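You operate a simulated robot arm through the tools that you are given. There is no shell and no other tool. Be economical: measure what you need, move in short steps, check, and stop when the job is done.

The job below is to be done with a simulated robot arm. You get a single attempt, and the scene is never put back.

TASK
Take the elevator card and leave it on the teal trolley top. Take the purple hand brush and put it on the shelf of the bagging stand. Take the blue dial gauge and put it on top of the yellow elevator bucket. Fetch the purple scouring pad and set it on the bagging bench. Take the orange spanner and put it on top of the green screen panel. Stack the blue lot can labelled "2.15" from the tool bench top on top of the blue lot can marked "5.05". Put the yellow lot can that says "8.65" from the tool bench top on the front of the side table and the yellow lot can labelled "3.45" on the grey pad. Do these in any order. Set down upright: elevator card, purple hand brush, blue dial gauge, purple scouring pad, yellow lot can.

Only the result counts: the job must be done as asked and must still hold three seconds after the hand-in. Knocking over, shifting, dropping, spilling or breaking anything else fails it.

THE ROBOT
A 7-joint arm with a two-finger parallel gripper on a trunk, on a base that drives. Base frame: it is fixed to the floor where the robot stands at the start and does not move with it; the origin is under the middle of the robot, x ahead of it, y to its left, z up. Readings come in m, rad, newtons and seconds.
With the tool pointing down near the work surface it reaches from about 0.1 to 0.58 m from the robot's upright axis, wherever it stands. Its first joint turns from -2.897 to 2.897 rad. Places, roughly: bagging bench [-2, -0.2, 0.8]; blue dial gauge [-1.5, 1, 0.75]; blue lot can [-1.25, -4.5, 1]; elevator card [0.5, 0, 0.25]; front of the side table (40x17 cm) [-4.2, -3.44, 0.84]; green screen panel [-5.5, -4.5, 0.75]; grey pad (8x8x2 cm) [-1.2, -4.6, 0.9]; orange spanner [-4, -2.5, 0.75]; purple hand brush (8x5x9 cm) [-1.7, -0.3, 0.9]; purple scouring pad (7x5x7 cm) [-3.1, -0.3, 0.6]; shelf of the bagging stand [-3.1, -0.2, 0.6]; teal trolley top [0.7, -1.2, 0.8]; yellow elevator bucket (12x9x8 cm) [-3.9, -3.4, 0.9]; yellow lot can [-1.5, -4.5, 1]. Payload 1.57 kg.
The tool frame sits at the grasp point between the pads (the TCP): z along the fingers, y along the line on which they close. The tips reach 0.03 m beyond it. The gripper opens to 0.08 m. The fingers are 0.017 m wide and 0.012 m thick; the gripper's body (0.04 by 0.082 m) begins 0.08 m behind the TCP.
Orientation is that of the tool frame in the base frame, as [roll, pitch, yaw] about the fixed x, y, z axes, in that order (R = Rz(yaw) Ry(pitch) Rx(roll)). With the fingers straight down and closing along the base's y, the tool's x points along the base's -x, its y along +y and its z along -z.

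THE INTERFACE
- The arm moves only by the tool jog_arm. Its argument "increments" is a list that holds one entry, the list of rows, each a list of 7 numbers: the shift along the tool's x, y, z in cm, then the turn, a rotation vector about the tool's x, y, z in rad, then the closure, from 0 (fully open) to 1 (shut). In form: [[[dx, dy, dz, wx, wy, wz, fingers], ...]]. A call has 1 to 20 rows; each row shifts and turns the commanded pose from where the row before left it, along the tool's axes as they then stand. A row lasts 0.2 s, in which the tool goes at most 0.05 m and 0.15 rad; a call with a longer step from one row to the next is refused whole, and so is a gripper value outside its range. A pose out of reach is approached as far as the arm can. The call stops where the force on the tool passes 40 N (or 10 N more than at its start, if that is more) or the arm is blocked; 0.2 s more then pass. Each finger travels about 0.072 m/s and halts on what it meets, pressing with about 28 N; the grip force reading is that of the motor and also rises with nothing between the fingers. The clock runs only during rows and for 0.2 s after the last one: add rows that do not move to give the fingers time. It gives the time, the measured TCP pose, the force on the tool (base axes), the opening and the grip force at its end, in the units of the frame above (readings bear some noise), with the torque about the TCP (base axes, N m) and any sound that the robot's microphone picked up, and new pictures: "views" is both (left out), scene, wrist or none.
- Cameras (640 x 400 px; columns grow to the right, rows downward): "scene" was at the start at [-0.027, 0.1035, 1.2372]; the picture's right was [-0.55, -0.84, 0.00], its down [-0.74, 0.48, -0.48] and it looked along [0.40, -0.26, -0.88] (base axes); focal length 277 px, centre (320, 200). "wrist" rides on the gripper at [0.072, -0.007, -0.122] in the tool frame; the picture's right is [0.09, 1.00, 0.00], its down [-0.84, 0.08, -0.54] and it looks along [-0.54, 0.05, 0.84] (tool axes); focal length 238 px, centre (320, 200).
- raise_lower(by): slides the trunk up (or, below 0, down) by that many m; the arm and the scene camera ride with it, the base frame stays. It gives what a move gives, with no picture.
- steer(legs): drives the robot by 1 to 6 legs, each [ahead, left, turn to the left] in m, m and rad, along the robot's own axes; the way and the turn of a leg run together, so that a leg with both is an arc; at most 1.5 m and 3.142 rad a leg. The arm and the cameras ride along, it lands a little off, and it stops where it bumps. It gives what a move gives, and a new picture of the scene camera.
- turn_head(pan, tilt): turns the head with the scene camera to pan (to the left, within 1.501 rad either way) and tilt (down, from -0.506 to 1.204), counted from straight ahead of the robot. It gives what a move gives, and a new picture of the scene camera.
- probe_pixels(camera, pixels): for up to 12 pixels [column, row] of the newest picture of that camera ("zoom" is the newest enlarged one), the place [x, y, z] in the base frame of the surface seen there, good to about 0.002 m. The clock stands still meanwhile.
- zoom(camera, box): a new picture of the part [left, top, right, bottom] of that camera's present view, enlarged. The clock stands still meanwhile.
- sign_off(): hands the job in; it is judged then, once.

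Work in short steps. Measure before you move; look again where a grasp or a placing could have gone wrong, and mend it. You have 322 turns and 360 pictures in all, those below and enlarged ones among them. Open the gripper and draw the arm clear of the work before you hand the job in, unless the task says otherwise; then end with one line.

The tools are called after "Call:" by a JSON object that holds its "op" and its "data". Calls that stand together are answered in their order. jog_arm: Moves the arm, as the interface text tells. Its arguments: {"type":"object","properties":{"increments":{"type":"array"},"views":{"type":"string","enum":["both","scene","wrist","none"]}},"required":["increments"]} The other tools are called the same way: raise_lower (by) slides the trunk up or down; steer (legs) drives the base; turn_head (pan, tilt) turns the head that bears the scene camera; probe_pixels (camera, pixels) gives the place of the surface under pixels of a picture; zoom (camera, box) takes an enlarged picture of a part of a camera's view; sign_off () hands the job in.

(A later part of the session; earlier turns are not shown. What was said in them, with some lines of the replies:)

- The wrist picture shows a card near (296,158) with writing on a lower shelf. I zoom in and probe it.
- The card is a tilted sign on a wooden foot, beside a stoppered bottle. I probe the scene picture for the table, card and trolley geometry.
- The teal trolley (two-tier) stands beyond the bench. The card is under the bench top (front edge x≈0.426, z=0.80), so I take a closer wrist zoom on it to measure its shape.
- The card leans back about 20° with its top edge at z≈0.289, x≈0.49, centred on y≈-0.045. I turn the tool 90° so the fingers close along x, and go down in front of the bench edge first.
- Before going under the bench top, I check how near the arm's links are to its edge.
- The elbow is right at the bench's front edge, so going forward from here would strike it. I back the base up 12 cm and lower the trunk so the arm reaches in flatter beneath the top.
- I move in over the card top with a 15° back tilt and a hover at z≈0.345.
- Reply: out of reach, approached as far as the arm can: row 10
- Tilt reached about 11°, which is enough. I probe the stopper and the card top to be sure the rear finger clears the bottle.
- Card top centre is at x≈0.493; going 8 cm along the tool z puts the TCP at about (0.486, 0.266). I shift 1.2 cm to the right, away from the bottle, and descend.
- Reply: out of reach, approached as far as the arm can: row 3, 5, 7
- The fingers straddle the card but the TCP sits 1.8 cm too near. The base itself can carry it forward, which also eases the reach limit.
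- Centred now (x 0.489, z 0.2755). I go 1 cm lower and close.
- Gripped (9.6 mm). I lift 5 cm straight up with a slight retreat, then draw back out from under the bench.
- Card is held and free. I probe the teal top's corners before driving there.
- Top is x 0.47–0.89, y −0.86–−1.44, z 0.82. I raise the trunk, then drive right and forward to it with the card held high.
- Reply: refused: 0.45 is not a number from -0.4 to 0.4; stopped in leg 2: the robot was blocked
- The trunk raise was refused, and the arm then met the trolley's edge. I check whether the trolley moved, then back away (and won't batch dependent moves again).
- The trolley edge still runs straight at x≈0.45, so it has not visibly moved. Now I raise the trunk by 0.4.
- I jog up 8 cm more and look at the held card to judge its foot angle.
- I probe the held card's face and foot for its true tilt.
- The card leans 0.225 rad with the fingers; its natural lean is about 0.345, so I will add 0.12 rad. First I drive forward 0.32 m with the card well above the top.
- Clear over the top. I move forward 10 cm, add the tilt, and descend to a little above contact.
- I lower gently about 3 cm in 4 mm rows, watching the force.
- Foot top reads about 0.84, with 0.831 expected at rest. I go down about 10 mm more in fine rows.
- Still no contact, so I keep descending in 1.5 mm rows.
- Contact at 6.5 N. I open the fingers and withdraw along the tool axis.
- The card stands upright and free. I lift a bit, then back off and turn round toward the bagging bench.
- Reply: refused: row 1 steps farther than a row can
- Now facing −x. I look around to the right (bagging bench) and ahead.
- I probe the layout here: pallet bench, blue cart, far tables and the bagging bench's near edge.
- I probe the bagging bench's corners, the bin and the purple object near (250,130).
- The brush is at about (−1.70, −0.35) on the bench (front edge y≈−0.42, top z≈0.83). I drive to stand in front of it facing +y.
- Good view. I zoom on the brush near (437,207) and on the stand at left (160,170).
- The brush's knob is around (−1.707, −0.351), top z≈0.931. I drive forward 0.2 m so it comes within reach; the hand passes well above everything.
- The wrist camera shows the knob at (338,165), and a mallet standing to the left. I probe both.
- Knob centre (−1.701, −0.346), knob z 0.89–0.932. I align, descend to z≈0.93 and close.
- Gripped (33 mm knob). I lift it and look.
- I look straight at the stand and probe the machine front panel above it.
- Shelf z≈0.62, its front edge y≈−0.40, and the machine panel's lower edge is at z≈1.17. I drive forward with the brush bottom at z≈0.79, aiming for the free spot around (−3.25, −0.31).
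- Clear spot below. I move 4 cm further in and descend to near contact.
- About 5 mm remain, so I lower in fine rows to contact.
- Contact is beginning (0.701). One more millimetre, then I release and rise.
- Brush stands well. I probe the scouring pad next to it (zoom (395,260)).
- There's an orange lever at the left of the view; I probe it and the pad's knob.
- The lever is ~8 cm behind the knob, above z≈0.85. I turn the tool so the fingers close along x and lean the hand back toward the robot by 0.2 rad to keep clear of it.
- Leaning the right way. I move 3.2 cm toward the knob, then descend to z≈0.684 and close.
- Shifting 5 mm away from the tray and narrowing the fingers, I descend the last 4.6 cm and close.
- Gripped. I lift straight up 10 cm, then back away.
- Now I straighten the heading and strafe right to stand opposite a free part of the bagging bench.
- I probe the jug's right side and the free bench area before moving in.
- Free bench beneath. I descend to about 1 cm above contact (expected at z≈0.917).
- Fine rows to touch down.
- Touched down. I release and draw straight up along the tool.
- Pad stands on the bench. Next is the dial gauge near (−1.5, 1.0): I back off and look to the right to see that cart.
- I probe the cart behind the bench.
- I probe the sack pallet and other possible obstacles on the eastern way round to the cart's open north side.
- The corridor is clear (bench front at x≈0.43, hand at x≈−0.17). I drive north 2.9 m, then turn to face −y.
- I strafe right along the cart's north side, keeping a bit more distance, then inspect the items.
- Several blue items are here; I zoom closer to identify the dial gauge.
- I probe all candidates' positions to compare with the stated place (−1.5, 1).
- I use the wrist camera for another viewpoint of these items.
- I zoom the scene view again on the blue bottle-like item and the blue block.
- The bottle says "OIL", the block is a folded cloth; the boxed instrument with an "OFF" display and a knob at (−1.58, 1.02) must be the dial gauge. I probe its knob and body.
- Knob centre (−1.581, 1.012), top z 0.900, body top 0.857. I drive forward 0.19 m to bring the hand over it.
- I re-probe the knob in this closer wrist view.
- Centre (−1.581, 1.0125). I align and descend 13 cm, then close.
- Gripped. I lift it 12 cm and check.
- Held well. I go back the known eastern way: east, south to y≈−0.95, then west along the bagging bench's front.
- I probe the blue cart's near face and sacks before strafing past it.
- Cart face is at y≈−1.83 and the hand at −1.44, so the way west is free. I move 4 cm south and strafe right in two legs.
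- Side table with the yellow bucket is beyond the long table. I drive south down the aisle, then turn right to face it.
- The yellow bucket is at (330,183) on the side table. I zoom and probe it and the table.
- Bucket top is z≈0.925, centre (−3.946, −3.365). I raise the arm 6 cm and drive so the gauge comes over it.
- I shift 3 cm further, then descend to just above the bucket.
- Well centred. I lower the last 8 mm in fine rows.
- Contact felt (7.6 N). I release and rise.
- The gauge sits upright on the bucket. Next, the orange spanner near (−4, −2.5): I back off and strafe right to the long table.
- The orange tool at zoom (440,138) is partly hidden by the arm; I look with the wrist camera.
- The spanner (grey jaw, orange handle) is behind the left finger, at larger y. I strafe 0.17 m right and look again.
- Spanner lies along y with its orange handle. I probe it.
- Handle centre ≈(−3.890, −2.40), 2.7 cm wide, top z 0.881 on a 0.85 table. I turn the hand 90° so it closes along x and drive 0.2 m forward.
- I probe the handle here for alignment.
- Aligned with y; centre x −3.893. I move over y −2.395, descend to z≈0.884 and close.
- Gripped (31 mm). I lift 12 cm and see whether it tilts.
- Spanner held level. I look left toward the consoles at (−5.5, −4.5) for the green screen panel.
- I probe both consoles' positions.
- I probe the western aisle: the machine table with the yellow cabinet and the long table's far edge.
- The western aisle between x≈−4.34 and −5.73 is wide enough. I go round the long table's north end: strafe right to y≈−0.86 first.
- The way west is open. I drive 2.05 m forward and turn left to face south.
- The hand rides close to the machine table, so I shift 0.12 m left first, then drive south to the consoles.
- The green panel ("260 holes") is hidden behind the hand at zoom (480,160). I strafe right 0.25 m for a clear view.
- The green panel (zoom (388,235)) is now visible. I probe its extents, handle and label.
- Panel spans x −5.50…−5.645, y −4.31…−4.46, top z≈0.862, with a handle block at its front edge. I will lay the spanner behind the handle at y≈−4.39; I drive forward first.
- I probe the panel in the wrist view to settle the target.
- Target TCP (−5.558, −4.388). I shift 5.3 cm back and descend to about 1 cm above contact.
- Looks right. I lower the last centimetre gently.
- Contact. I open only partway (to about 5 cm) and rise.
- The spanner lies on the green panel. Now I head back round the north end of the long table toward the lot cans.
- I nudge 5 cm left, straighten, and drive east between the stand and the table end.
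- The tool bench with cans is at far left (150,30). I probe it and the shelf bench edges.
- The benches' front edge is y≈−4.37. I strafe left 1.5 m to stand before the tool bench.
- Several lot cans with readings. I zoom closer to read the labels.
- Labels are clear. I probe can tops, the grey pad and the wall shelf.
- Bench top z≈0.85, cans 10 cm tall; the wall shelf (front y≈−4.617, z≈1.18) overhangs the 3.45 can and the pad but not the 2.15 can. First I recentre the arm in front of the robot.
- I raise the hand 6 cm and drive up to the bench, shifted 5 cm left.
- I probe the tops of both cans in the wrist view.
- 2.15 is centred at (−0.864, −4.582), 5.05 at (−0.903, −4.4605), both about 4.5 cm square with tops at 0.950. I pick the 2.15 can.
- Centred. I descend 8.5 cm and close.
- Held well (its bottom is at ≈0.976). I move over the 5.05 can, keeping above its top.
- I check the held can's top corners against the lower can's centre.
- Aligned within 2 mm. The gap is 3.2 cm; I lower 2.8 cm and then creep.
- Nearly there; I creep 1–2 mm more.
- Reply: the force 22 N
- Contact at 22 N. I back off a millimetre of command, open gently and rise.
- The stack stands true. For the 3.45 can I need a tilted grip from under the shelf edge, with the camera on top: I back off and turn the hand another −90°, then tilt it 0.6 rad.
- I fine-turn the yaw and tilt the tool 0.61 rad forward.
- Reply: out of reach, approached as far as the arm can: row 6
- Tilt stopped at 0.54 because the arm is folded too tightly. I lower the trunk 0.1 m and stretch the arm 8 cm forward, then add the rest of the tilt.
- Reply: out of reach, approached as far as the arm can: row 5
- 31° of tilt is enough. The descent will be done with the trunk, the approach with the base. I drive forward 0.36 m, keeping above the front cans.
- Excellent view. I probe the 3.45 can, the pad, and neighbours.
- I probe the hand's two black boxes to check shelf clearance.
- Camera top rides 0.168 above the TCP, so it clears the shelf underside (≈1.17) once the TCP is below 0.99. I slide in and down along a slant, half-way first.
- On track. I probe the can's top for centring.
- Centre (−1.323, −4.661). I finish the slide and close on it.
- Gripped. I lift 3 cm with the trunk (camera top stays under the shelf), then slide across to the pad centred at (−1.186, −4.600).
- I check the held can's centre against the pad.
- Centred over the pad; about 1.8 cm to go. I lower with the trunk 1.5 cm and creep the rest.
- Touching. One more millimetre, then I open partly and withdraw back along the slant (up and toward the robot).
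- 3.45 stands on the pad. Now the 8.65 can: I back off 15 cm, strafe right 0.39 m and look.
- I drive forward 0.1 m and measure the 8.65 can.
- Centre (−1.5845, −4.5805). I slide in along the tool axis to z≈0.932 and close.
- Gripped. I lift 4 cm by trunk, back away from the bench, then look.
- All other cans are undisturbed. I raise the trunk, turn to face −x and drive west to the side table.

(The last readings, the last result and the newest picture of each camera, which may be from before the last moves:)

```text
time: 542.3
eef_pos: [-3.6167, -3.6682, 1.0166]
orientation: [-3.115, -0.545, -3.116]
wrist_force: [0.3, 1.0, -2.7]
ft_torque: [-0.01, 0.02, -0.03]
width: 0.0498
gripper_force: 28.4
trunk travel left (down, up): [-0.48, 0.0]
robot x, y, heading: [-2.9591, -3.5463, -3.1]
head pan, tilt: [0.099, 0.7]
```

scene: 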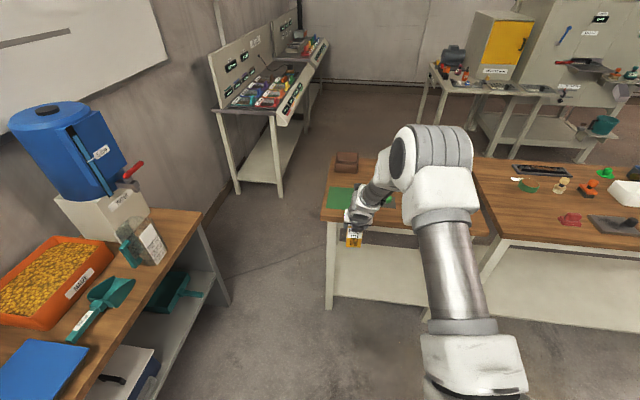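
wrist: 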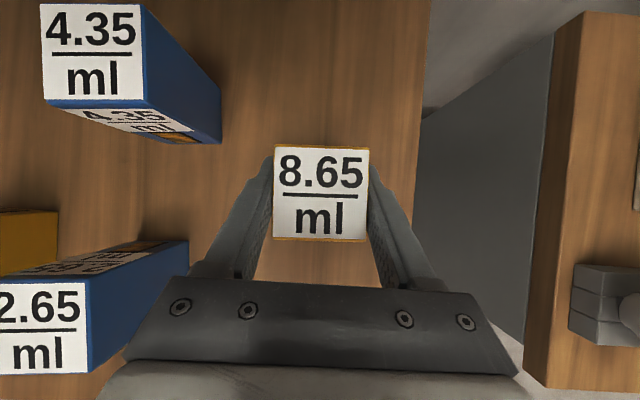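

I align: small right turn and 0.12 m right strafe, then inspect the table layout.

Call:
{"op": "steer", "data": {"legs": [[0, -0.12, -0.042]]}}

Call:
{"op": "jog_arm", "data": {"increments": [[[0, 0, 0, 0, 0, 0, 1]]], "views": "wrist"}}

Call:
{"op": "zoom", "data": {"camera": "scene", "box": [290, 120, 482, 240]}}

```text
time: 543.9
eef_pos: [-3.6239, -3.5246, 1.0163]
orientation: [-3.115, -0.544, 3.123]
wrist_force: [0.6, -0.4, -2.8]
ft_torque: [0.02, -0.01, -0.04]
width: 0.0497
gripper_force: 27.9
trunk travel left (down, up): [-0.48, 0.0]
robot x, y, heading: [-2.9647, -3.4321, 3.133]
head pan, tilt: [0.099, 0.7]
```

scene: 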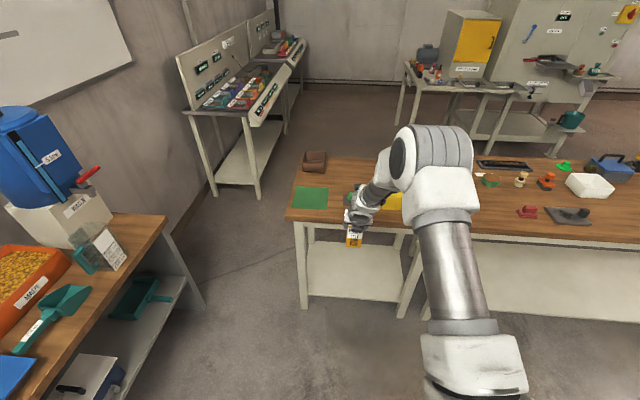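

```text
time: 544.2
eef_pos: [-3.6244, -3.5239, 1.0149]
orientation: [-3.117, -0.543, 3.123]
wrist_force: [0.4, 0.3, -2.2]
ft_torque: [0.0, -0.02, -0.01]
width: 0.0498
gripper_force: 28.1
trunk travel left (down, up): [-0.48, 0.0]
robot x, y, heading: [-2.9637, -3.431, 3.135]
head pan, tilt: [0.099, 0.7]
```

wrist: 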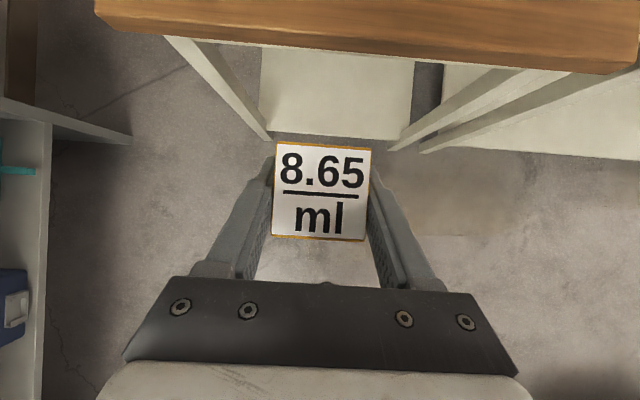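

```text
3.33 times, centred on (386, 180) of scene
```

zoom: 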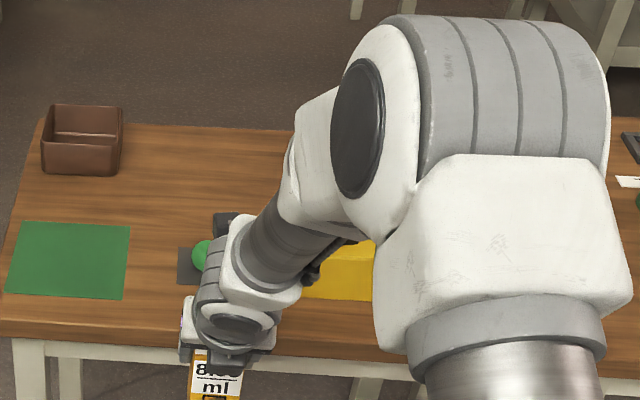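

I probe the brown box's right side, the ball and the table's far edge.

Call:
{"op": "probe_pixels", "data": {"camera": "zoom", "pixels": [[124, 112], [116, 172], [45, 170], [200, 130], [200, 250], [130, 128], [185, 260], [160, 180], [260, 135]]}}

```text
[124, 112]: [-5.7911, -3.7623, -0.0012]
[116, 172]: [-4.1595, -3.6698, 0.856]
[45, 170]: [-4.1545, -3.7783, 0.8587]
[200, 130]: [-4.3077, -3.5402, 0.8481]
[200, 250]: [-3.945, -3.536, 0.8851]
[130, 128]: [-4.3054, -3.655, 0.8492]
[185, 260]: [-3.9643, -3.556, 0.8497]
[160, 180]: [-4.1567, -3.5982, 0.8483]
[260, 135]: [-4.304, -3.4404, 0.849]
```

Target (−4.20, −3.54): inside the zone, clear of the box (right edge y≈−3.665). I drive 0.45 m forward with the can bottom at ≈0.936.

Call:
{"op": "steer", "data": {"legs": [[0.45, 0.015, 0]]}}

Call:
{"op": "zoom", "data": {"camera": "scene", "box": [240, 140, 480, 290]}}

```text
time: 547.7
eef_pos: [-4.0746, -3.538, 1.0155]
orientation: [-3.115, -0.543, 3.124]
wrist_force: [-0.1, -0.7, -3.1]
ft_torque: [-0.02, 0.03, 0.03]
width: 0.0501
gripper_force: 28.2
trunk travel left (down, up): [-0.48, 0.0]
robot x, y, heading: [-3.4138, -3.4447, 3.137]
head pan, tilt: [0.099, 0.7]
```

scene: 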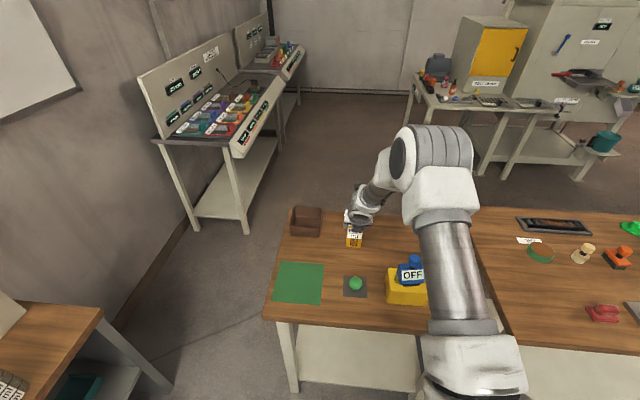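

```text
2.67 times, centred on (360, 215) of scene
```

zoom: 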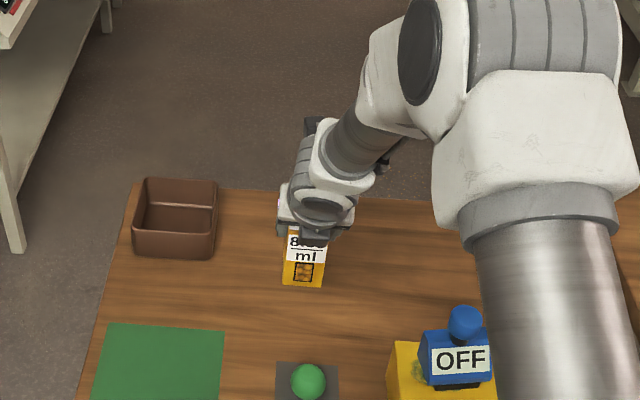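

The upper arm passes over the gauge; I probe its height and then reach 12.5 cm further.

Call:
{"op": "probe_pixels", "data": {"camera": "scene", "pixels": [[450, 260], [440, 190], [400, 175], [375, 195], [450, 310]]}}

Call:
{"op": "jog_arm", "data": {"increments": [[[2.14, 0, 1.29, 0, 0, 0, 1], [2.14, 0, 1.29, 0, 0, 0, 1], [2.14, 0, 1.29, 0, 0, 0, 1], [2.14, 0, 1.29, 0, 0, 0, 1], [2.14, 0, 1.29, 0, 0, 0, 1], [0, 0, 0, 0, 0, 0, 1]]], "views": "wrist"}}

```text
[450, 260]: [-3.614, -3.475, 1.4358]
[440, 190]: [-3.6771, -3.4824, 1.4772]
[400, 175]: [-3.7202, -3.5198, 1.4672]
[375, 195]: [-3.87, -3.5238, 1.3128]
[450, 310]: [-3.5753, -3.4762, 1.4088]
```

```text
time: 549.1
eef_pos: [-4.2, -3.5348, 1.0146]
orientation: [-3.116, -0.543, 3.125]
wrist_force: [-0.2, -0.1, -2.9]
ft_torque: [-0.02, -0.01, 0.01]
width: 0.05
gripper_force: 28.2
trunk travel left (down, up): [-0.48, 0.0]
robot x, y, heading: [-3.4137, -3.4439, 3.137]
head pan, tilt: [0.099, 0.7]
```

wrist: 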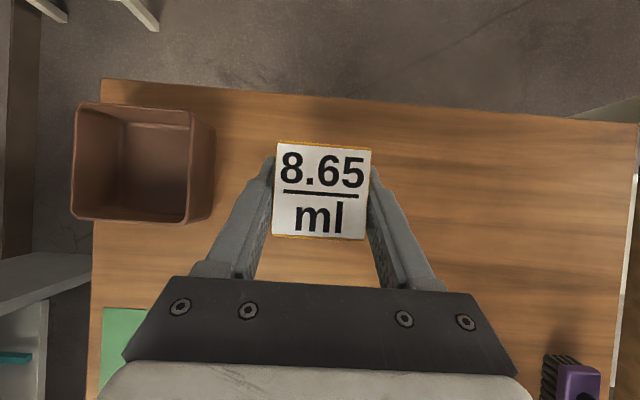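

Over the target. The arm is well above the gauge, so I lower with the trunk 7.5 cm, then creep.

Call:
{"op": "raise_lower", "data": {"by": -0.075}}

Call:
{"op": "jog_arm", "data": {"increments": [[[-0.15, 0, 0.26, 0, 0, 0, 1], [-0.15, 0, 0.26, 0, 0, 0, 1], [0, 0, 0, 0, 0, 0, 1]]], "views": "none"}}

Call:
{"op": "jog_arm", "data": {"increments": [[[-0.1, 0, 0.17, 0, 0, 0, 1], [0, 0, 0, 0, 0, 0, 1]]], "views": "none"}}

```text
time: 550.2
eef_pos: [-4.1993, -3.5362, 0.9408]
orientation: [-3.116, -0.543, 3.126]
wrist_force: [0.0, -0.3, -2.3]
ft_torque: [0.02, 0.02, -0.01]
width: 0.0497
gripper_force: 27.3
trunk travel left (down, up): [-0.405, 0.075]
robot x, y, heading: [-3.421, -3.4444, 3.135]
head pan, tilt: [0.099, 0.7]
```

```text
time: 551.0
eef_pos: [-4.2009, -3.5363, 0.934]
orientation: [-3.118, -0.544, 3.125]
wrist_force: [-0.2, 0.1, -2.0]
ft_torque: [0.03, 0.02, -0.01]
width: 0.0497
gripper_force: 28.5
trunk travel left (down, up): [-0.405, 0.075]
robot x, y, heading: [-3.4127, -3.4449, 3.14]
head pan, tilt: [0.099, 0.7]
```

```text
time: 551.6
eef_pos: [-4.2, -3.5363, 0.9327]
orientation: [-3.115, -0.543, 3.124]
wrist_force: [-0.7, 0.3, -3.0]
ft_torque: [0.02, 0.01, 0.0]
width: 0.0498
gripper_force: 28.4
trunk travel left (down, up): [-0.405, 0.075]
robot x, y, heading: [-3.4143, -3.4427, 3.138]
head pan, tilt: [0.099, 0.7]
```

Call:
{"op": "jog_arm", "data": {"increments": [[[-0.08, 0, 0.13, 0, 0, 0, 1], [-0.05, 0, 0.08, 0, 0, 0, 1], [0, 0, 0, 0, 0, 0, 1]]], "views": "none"}}

Call:
{"op": "jog_arm", "data": {"increments": [[[-0.05, 0, 0.09, 0, 0, 0, 1], [0, 0, 0, 0, 0, 0, 1]]], "views": "none"}}

```text
time: 552.5
eef_pos: [-4.1993, -3.5361, 0.9327]
orientation: [-3.114, -0.548, 3.126]
wrist_force: [1.6, -1.0, 5.2]
ft_torque: [0.18, -0.36, -0.07]
width: 0.0499
gripper_force: 28.1
trunk travel left (down, up): [-0.405, 0.075]
robot x, y, heading: [-3.412, -3.4444, 3.144]
head pan, tilt: [0.099, 0.7]
```

```text
time: 553.0
eef_pos: [-4.2, -3.5371, 0.9318]
orientation: [-3.115, -0.547, 3.125]
wrist_force: [-2.6, -1.3, 10.3]
ft_torque: [0.14, -0.13, 0.0]
width: 0.0497
gripper_force: 28.8
trunk travel left (down, up): [-0.405, 0.075]
robot x, y, heading: [-3.4152, -3.4442, 3.141]
head pan, tilt: [0.099, 0.7]
```

Contact at 10 N. I release and withdraw along the tool axis.

Call:
{"op": "jog_arm", "data": {"increments": [[[0, 0, 0, 0, 0, 0, 0.5], [0, 0, 0, 0, 0, 0, 0.2], [0, 0, 0, 0, 0, 0, 0.1], [0, 0, 0, 0, 0, 0, 0.1], [0, 0, -2, 0, 0, 0, 0.1], [0, 0, -2.5, 0, 0, 0, 0.1], [0, 0, -2.5, 0, 0, 0, 0], [0, 0, -2.5, 0, 0, 0, 0], [0, 0, -2.5, 0, 0, 0, 0], [0, 0, 0, 0, 0, 0, 0]]], "views": "both"}}

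```text
time: 555.2
eef_pos: [-4.137, -3.5318, 1.0304]
orientation: [-3.115, -0.544, 3.125]
wrist_force: [-0.5, -0.4, 0.8]
ft_torque: [0.01, 0.04, -0.02]
width: 0.0799
gripper_force: 0.0
trunk travel left (down, up): [-0.405, 0.075]
robot x, y, heading: [-3.4126, -3.446, 3.139]
head pan, tilt: [0.099, 0.7]
```

scene: 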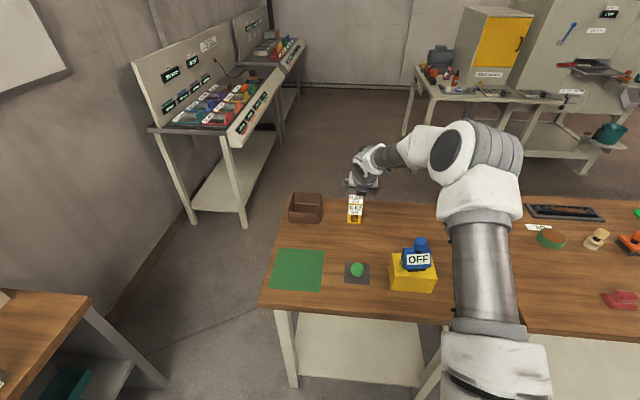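
wrist: 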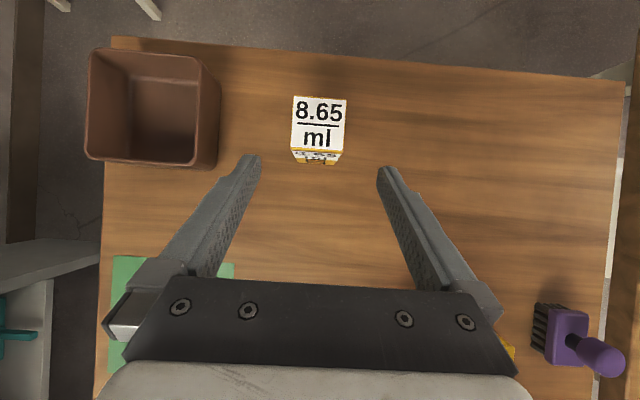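

The 8.65 can stands in place. I raise, back away, and take a last look at the gauge, can and the spanner on the panel.

Call:
{"op": "raise_lower", "data": {"by": 0.07}}

Call:
{"op": "steer", "data": {"legs": [[-0.45, 0, 0]]}}

Call:
{"op": "turn_head", "data": {"pan": 0.2, "tilt": 0.45}}

Call:
{"op": "zoom", "data": {"camera": "scene", "box": [180, 80, 372, 200]}}

Call:
{"op": "zoom", "data": {"camera": "scene", "box": [260, 160, 452, 280]}}

```text
time: 556.3
eef_pos: [-4.1374, -3.5318, 1.1008]
orientation: [-3.115, -0.542, 3.125]
wrist_force: [0.3, 0.4, 0.4]
ft_torque: [0.02, 0.01, 0.01]
width: 0.08
gripper_force: 0.0
trunk travel left (down, up): [-0.475, 0.005]
robot x, y, heading: [-3.4157, -3.4425, 3.134]
head pan, tilt: [0.099, 0.7]
```

```text
time: 559.8
eef_pos: [-3.6917, -3.5271, 1.1017]
orientation: [-3.115, -0.544, 3.11]
wrist_force: [0.1, 0.0, 0.4]
ft_torque: [0.0, 0.0, -0.02]
width: 0.0801
gripper_force: 0.1
trunk travel left (down, up): [-0.475, 0.005]
robot x, y, heading: [-2.9679, -3.4499, 3.121]
head pan, tilt: [0.099, 0.7]
```

scene: 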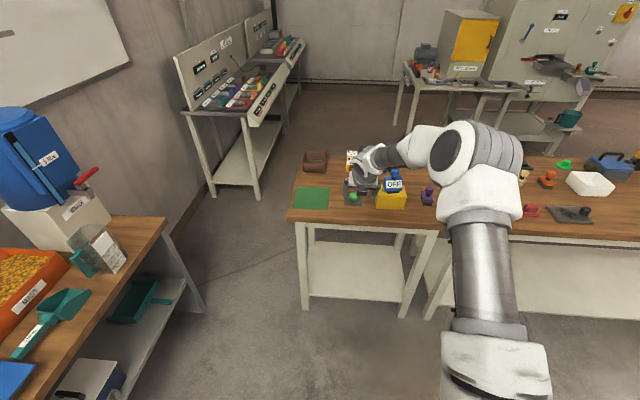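

```text
time: 560.5
eef_pos: [-3.692, -3.5267, 1.1011]
orientation: [-3.117, -0.543, 3.111]
wrist_force: [0.3, 0.0, 0.0]
ft_torque: [0.03, 0.04, -0.01]
width: 0.0801
gripper_force: 0.0
trunk travel left (down, up): [-0.475, 0.005]
robot x, y, heading: [-2.9716, -3.4509, 3.126]
head pan, tilt: [0.201, 0.45]
```

scene: 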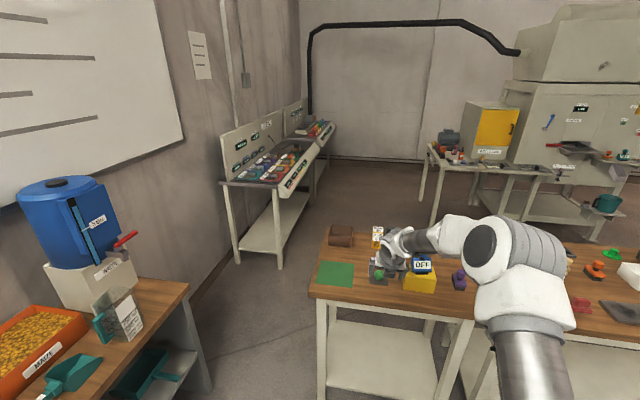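

```text
3.33 times, centred on (276, 140) of scene
```

zoom: 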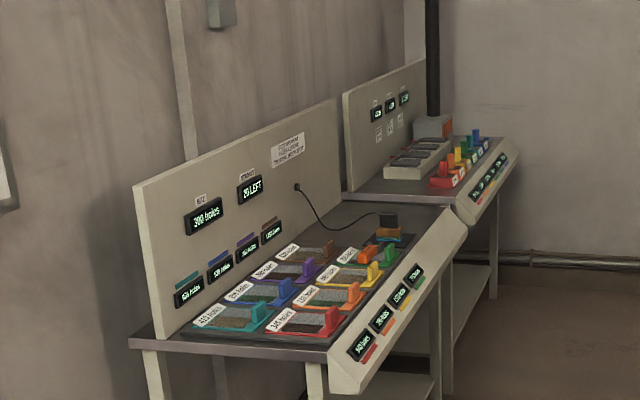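

```text
3.33 times, centred on (356, 220) of scene
```

zoom: 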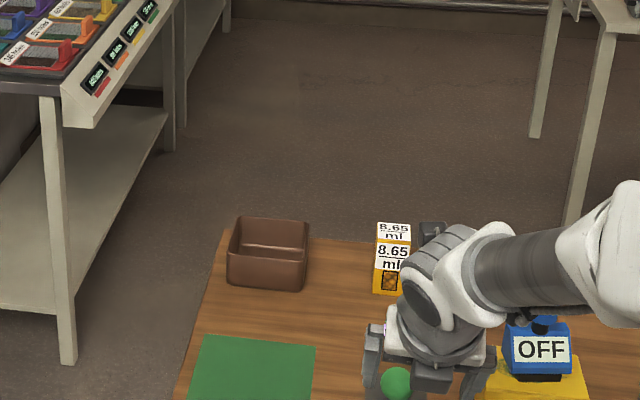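

Everything is in place, the gripper is open and the arm is clear, so I hand in.

Call:
{"op": "sign_off", "data": {}}

```text
The job is handed in.
```

All eight placements are done and the job is handed in, with the gripper open and the arm clear. While approaching the teal trolley early on, the arm bumped its edge; the edge measured in place afterwards, so I believe nothing shifted.
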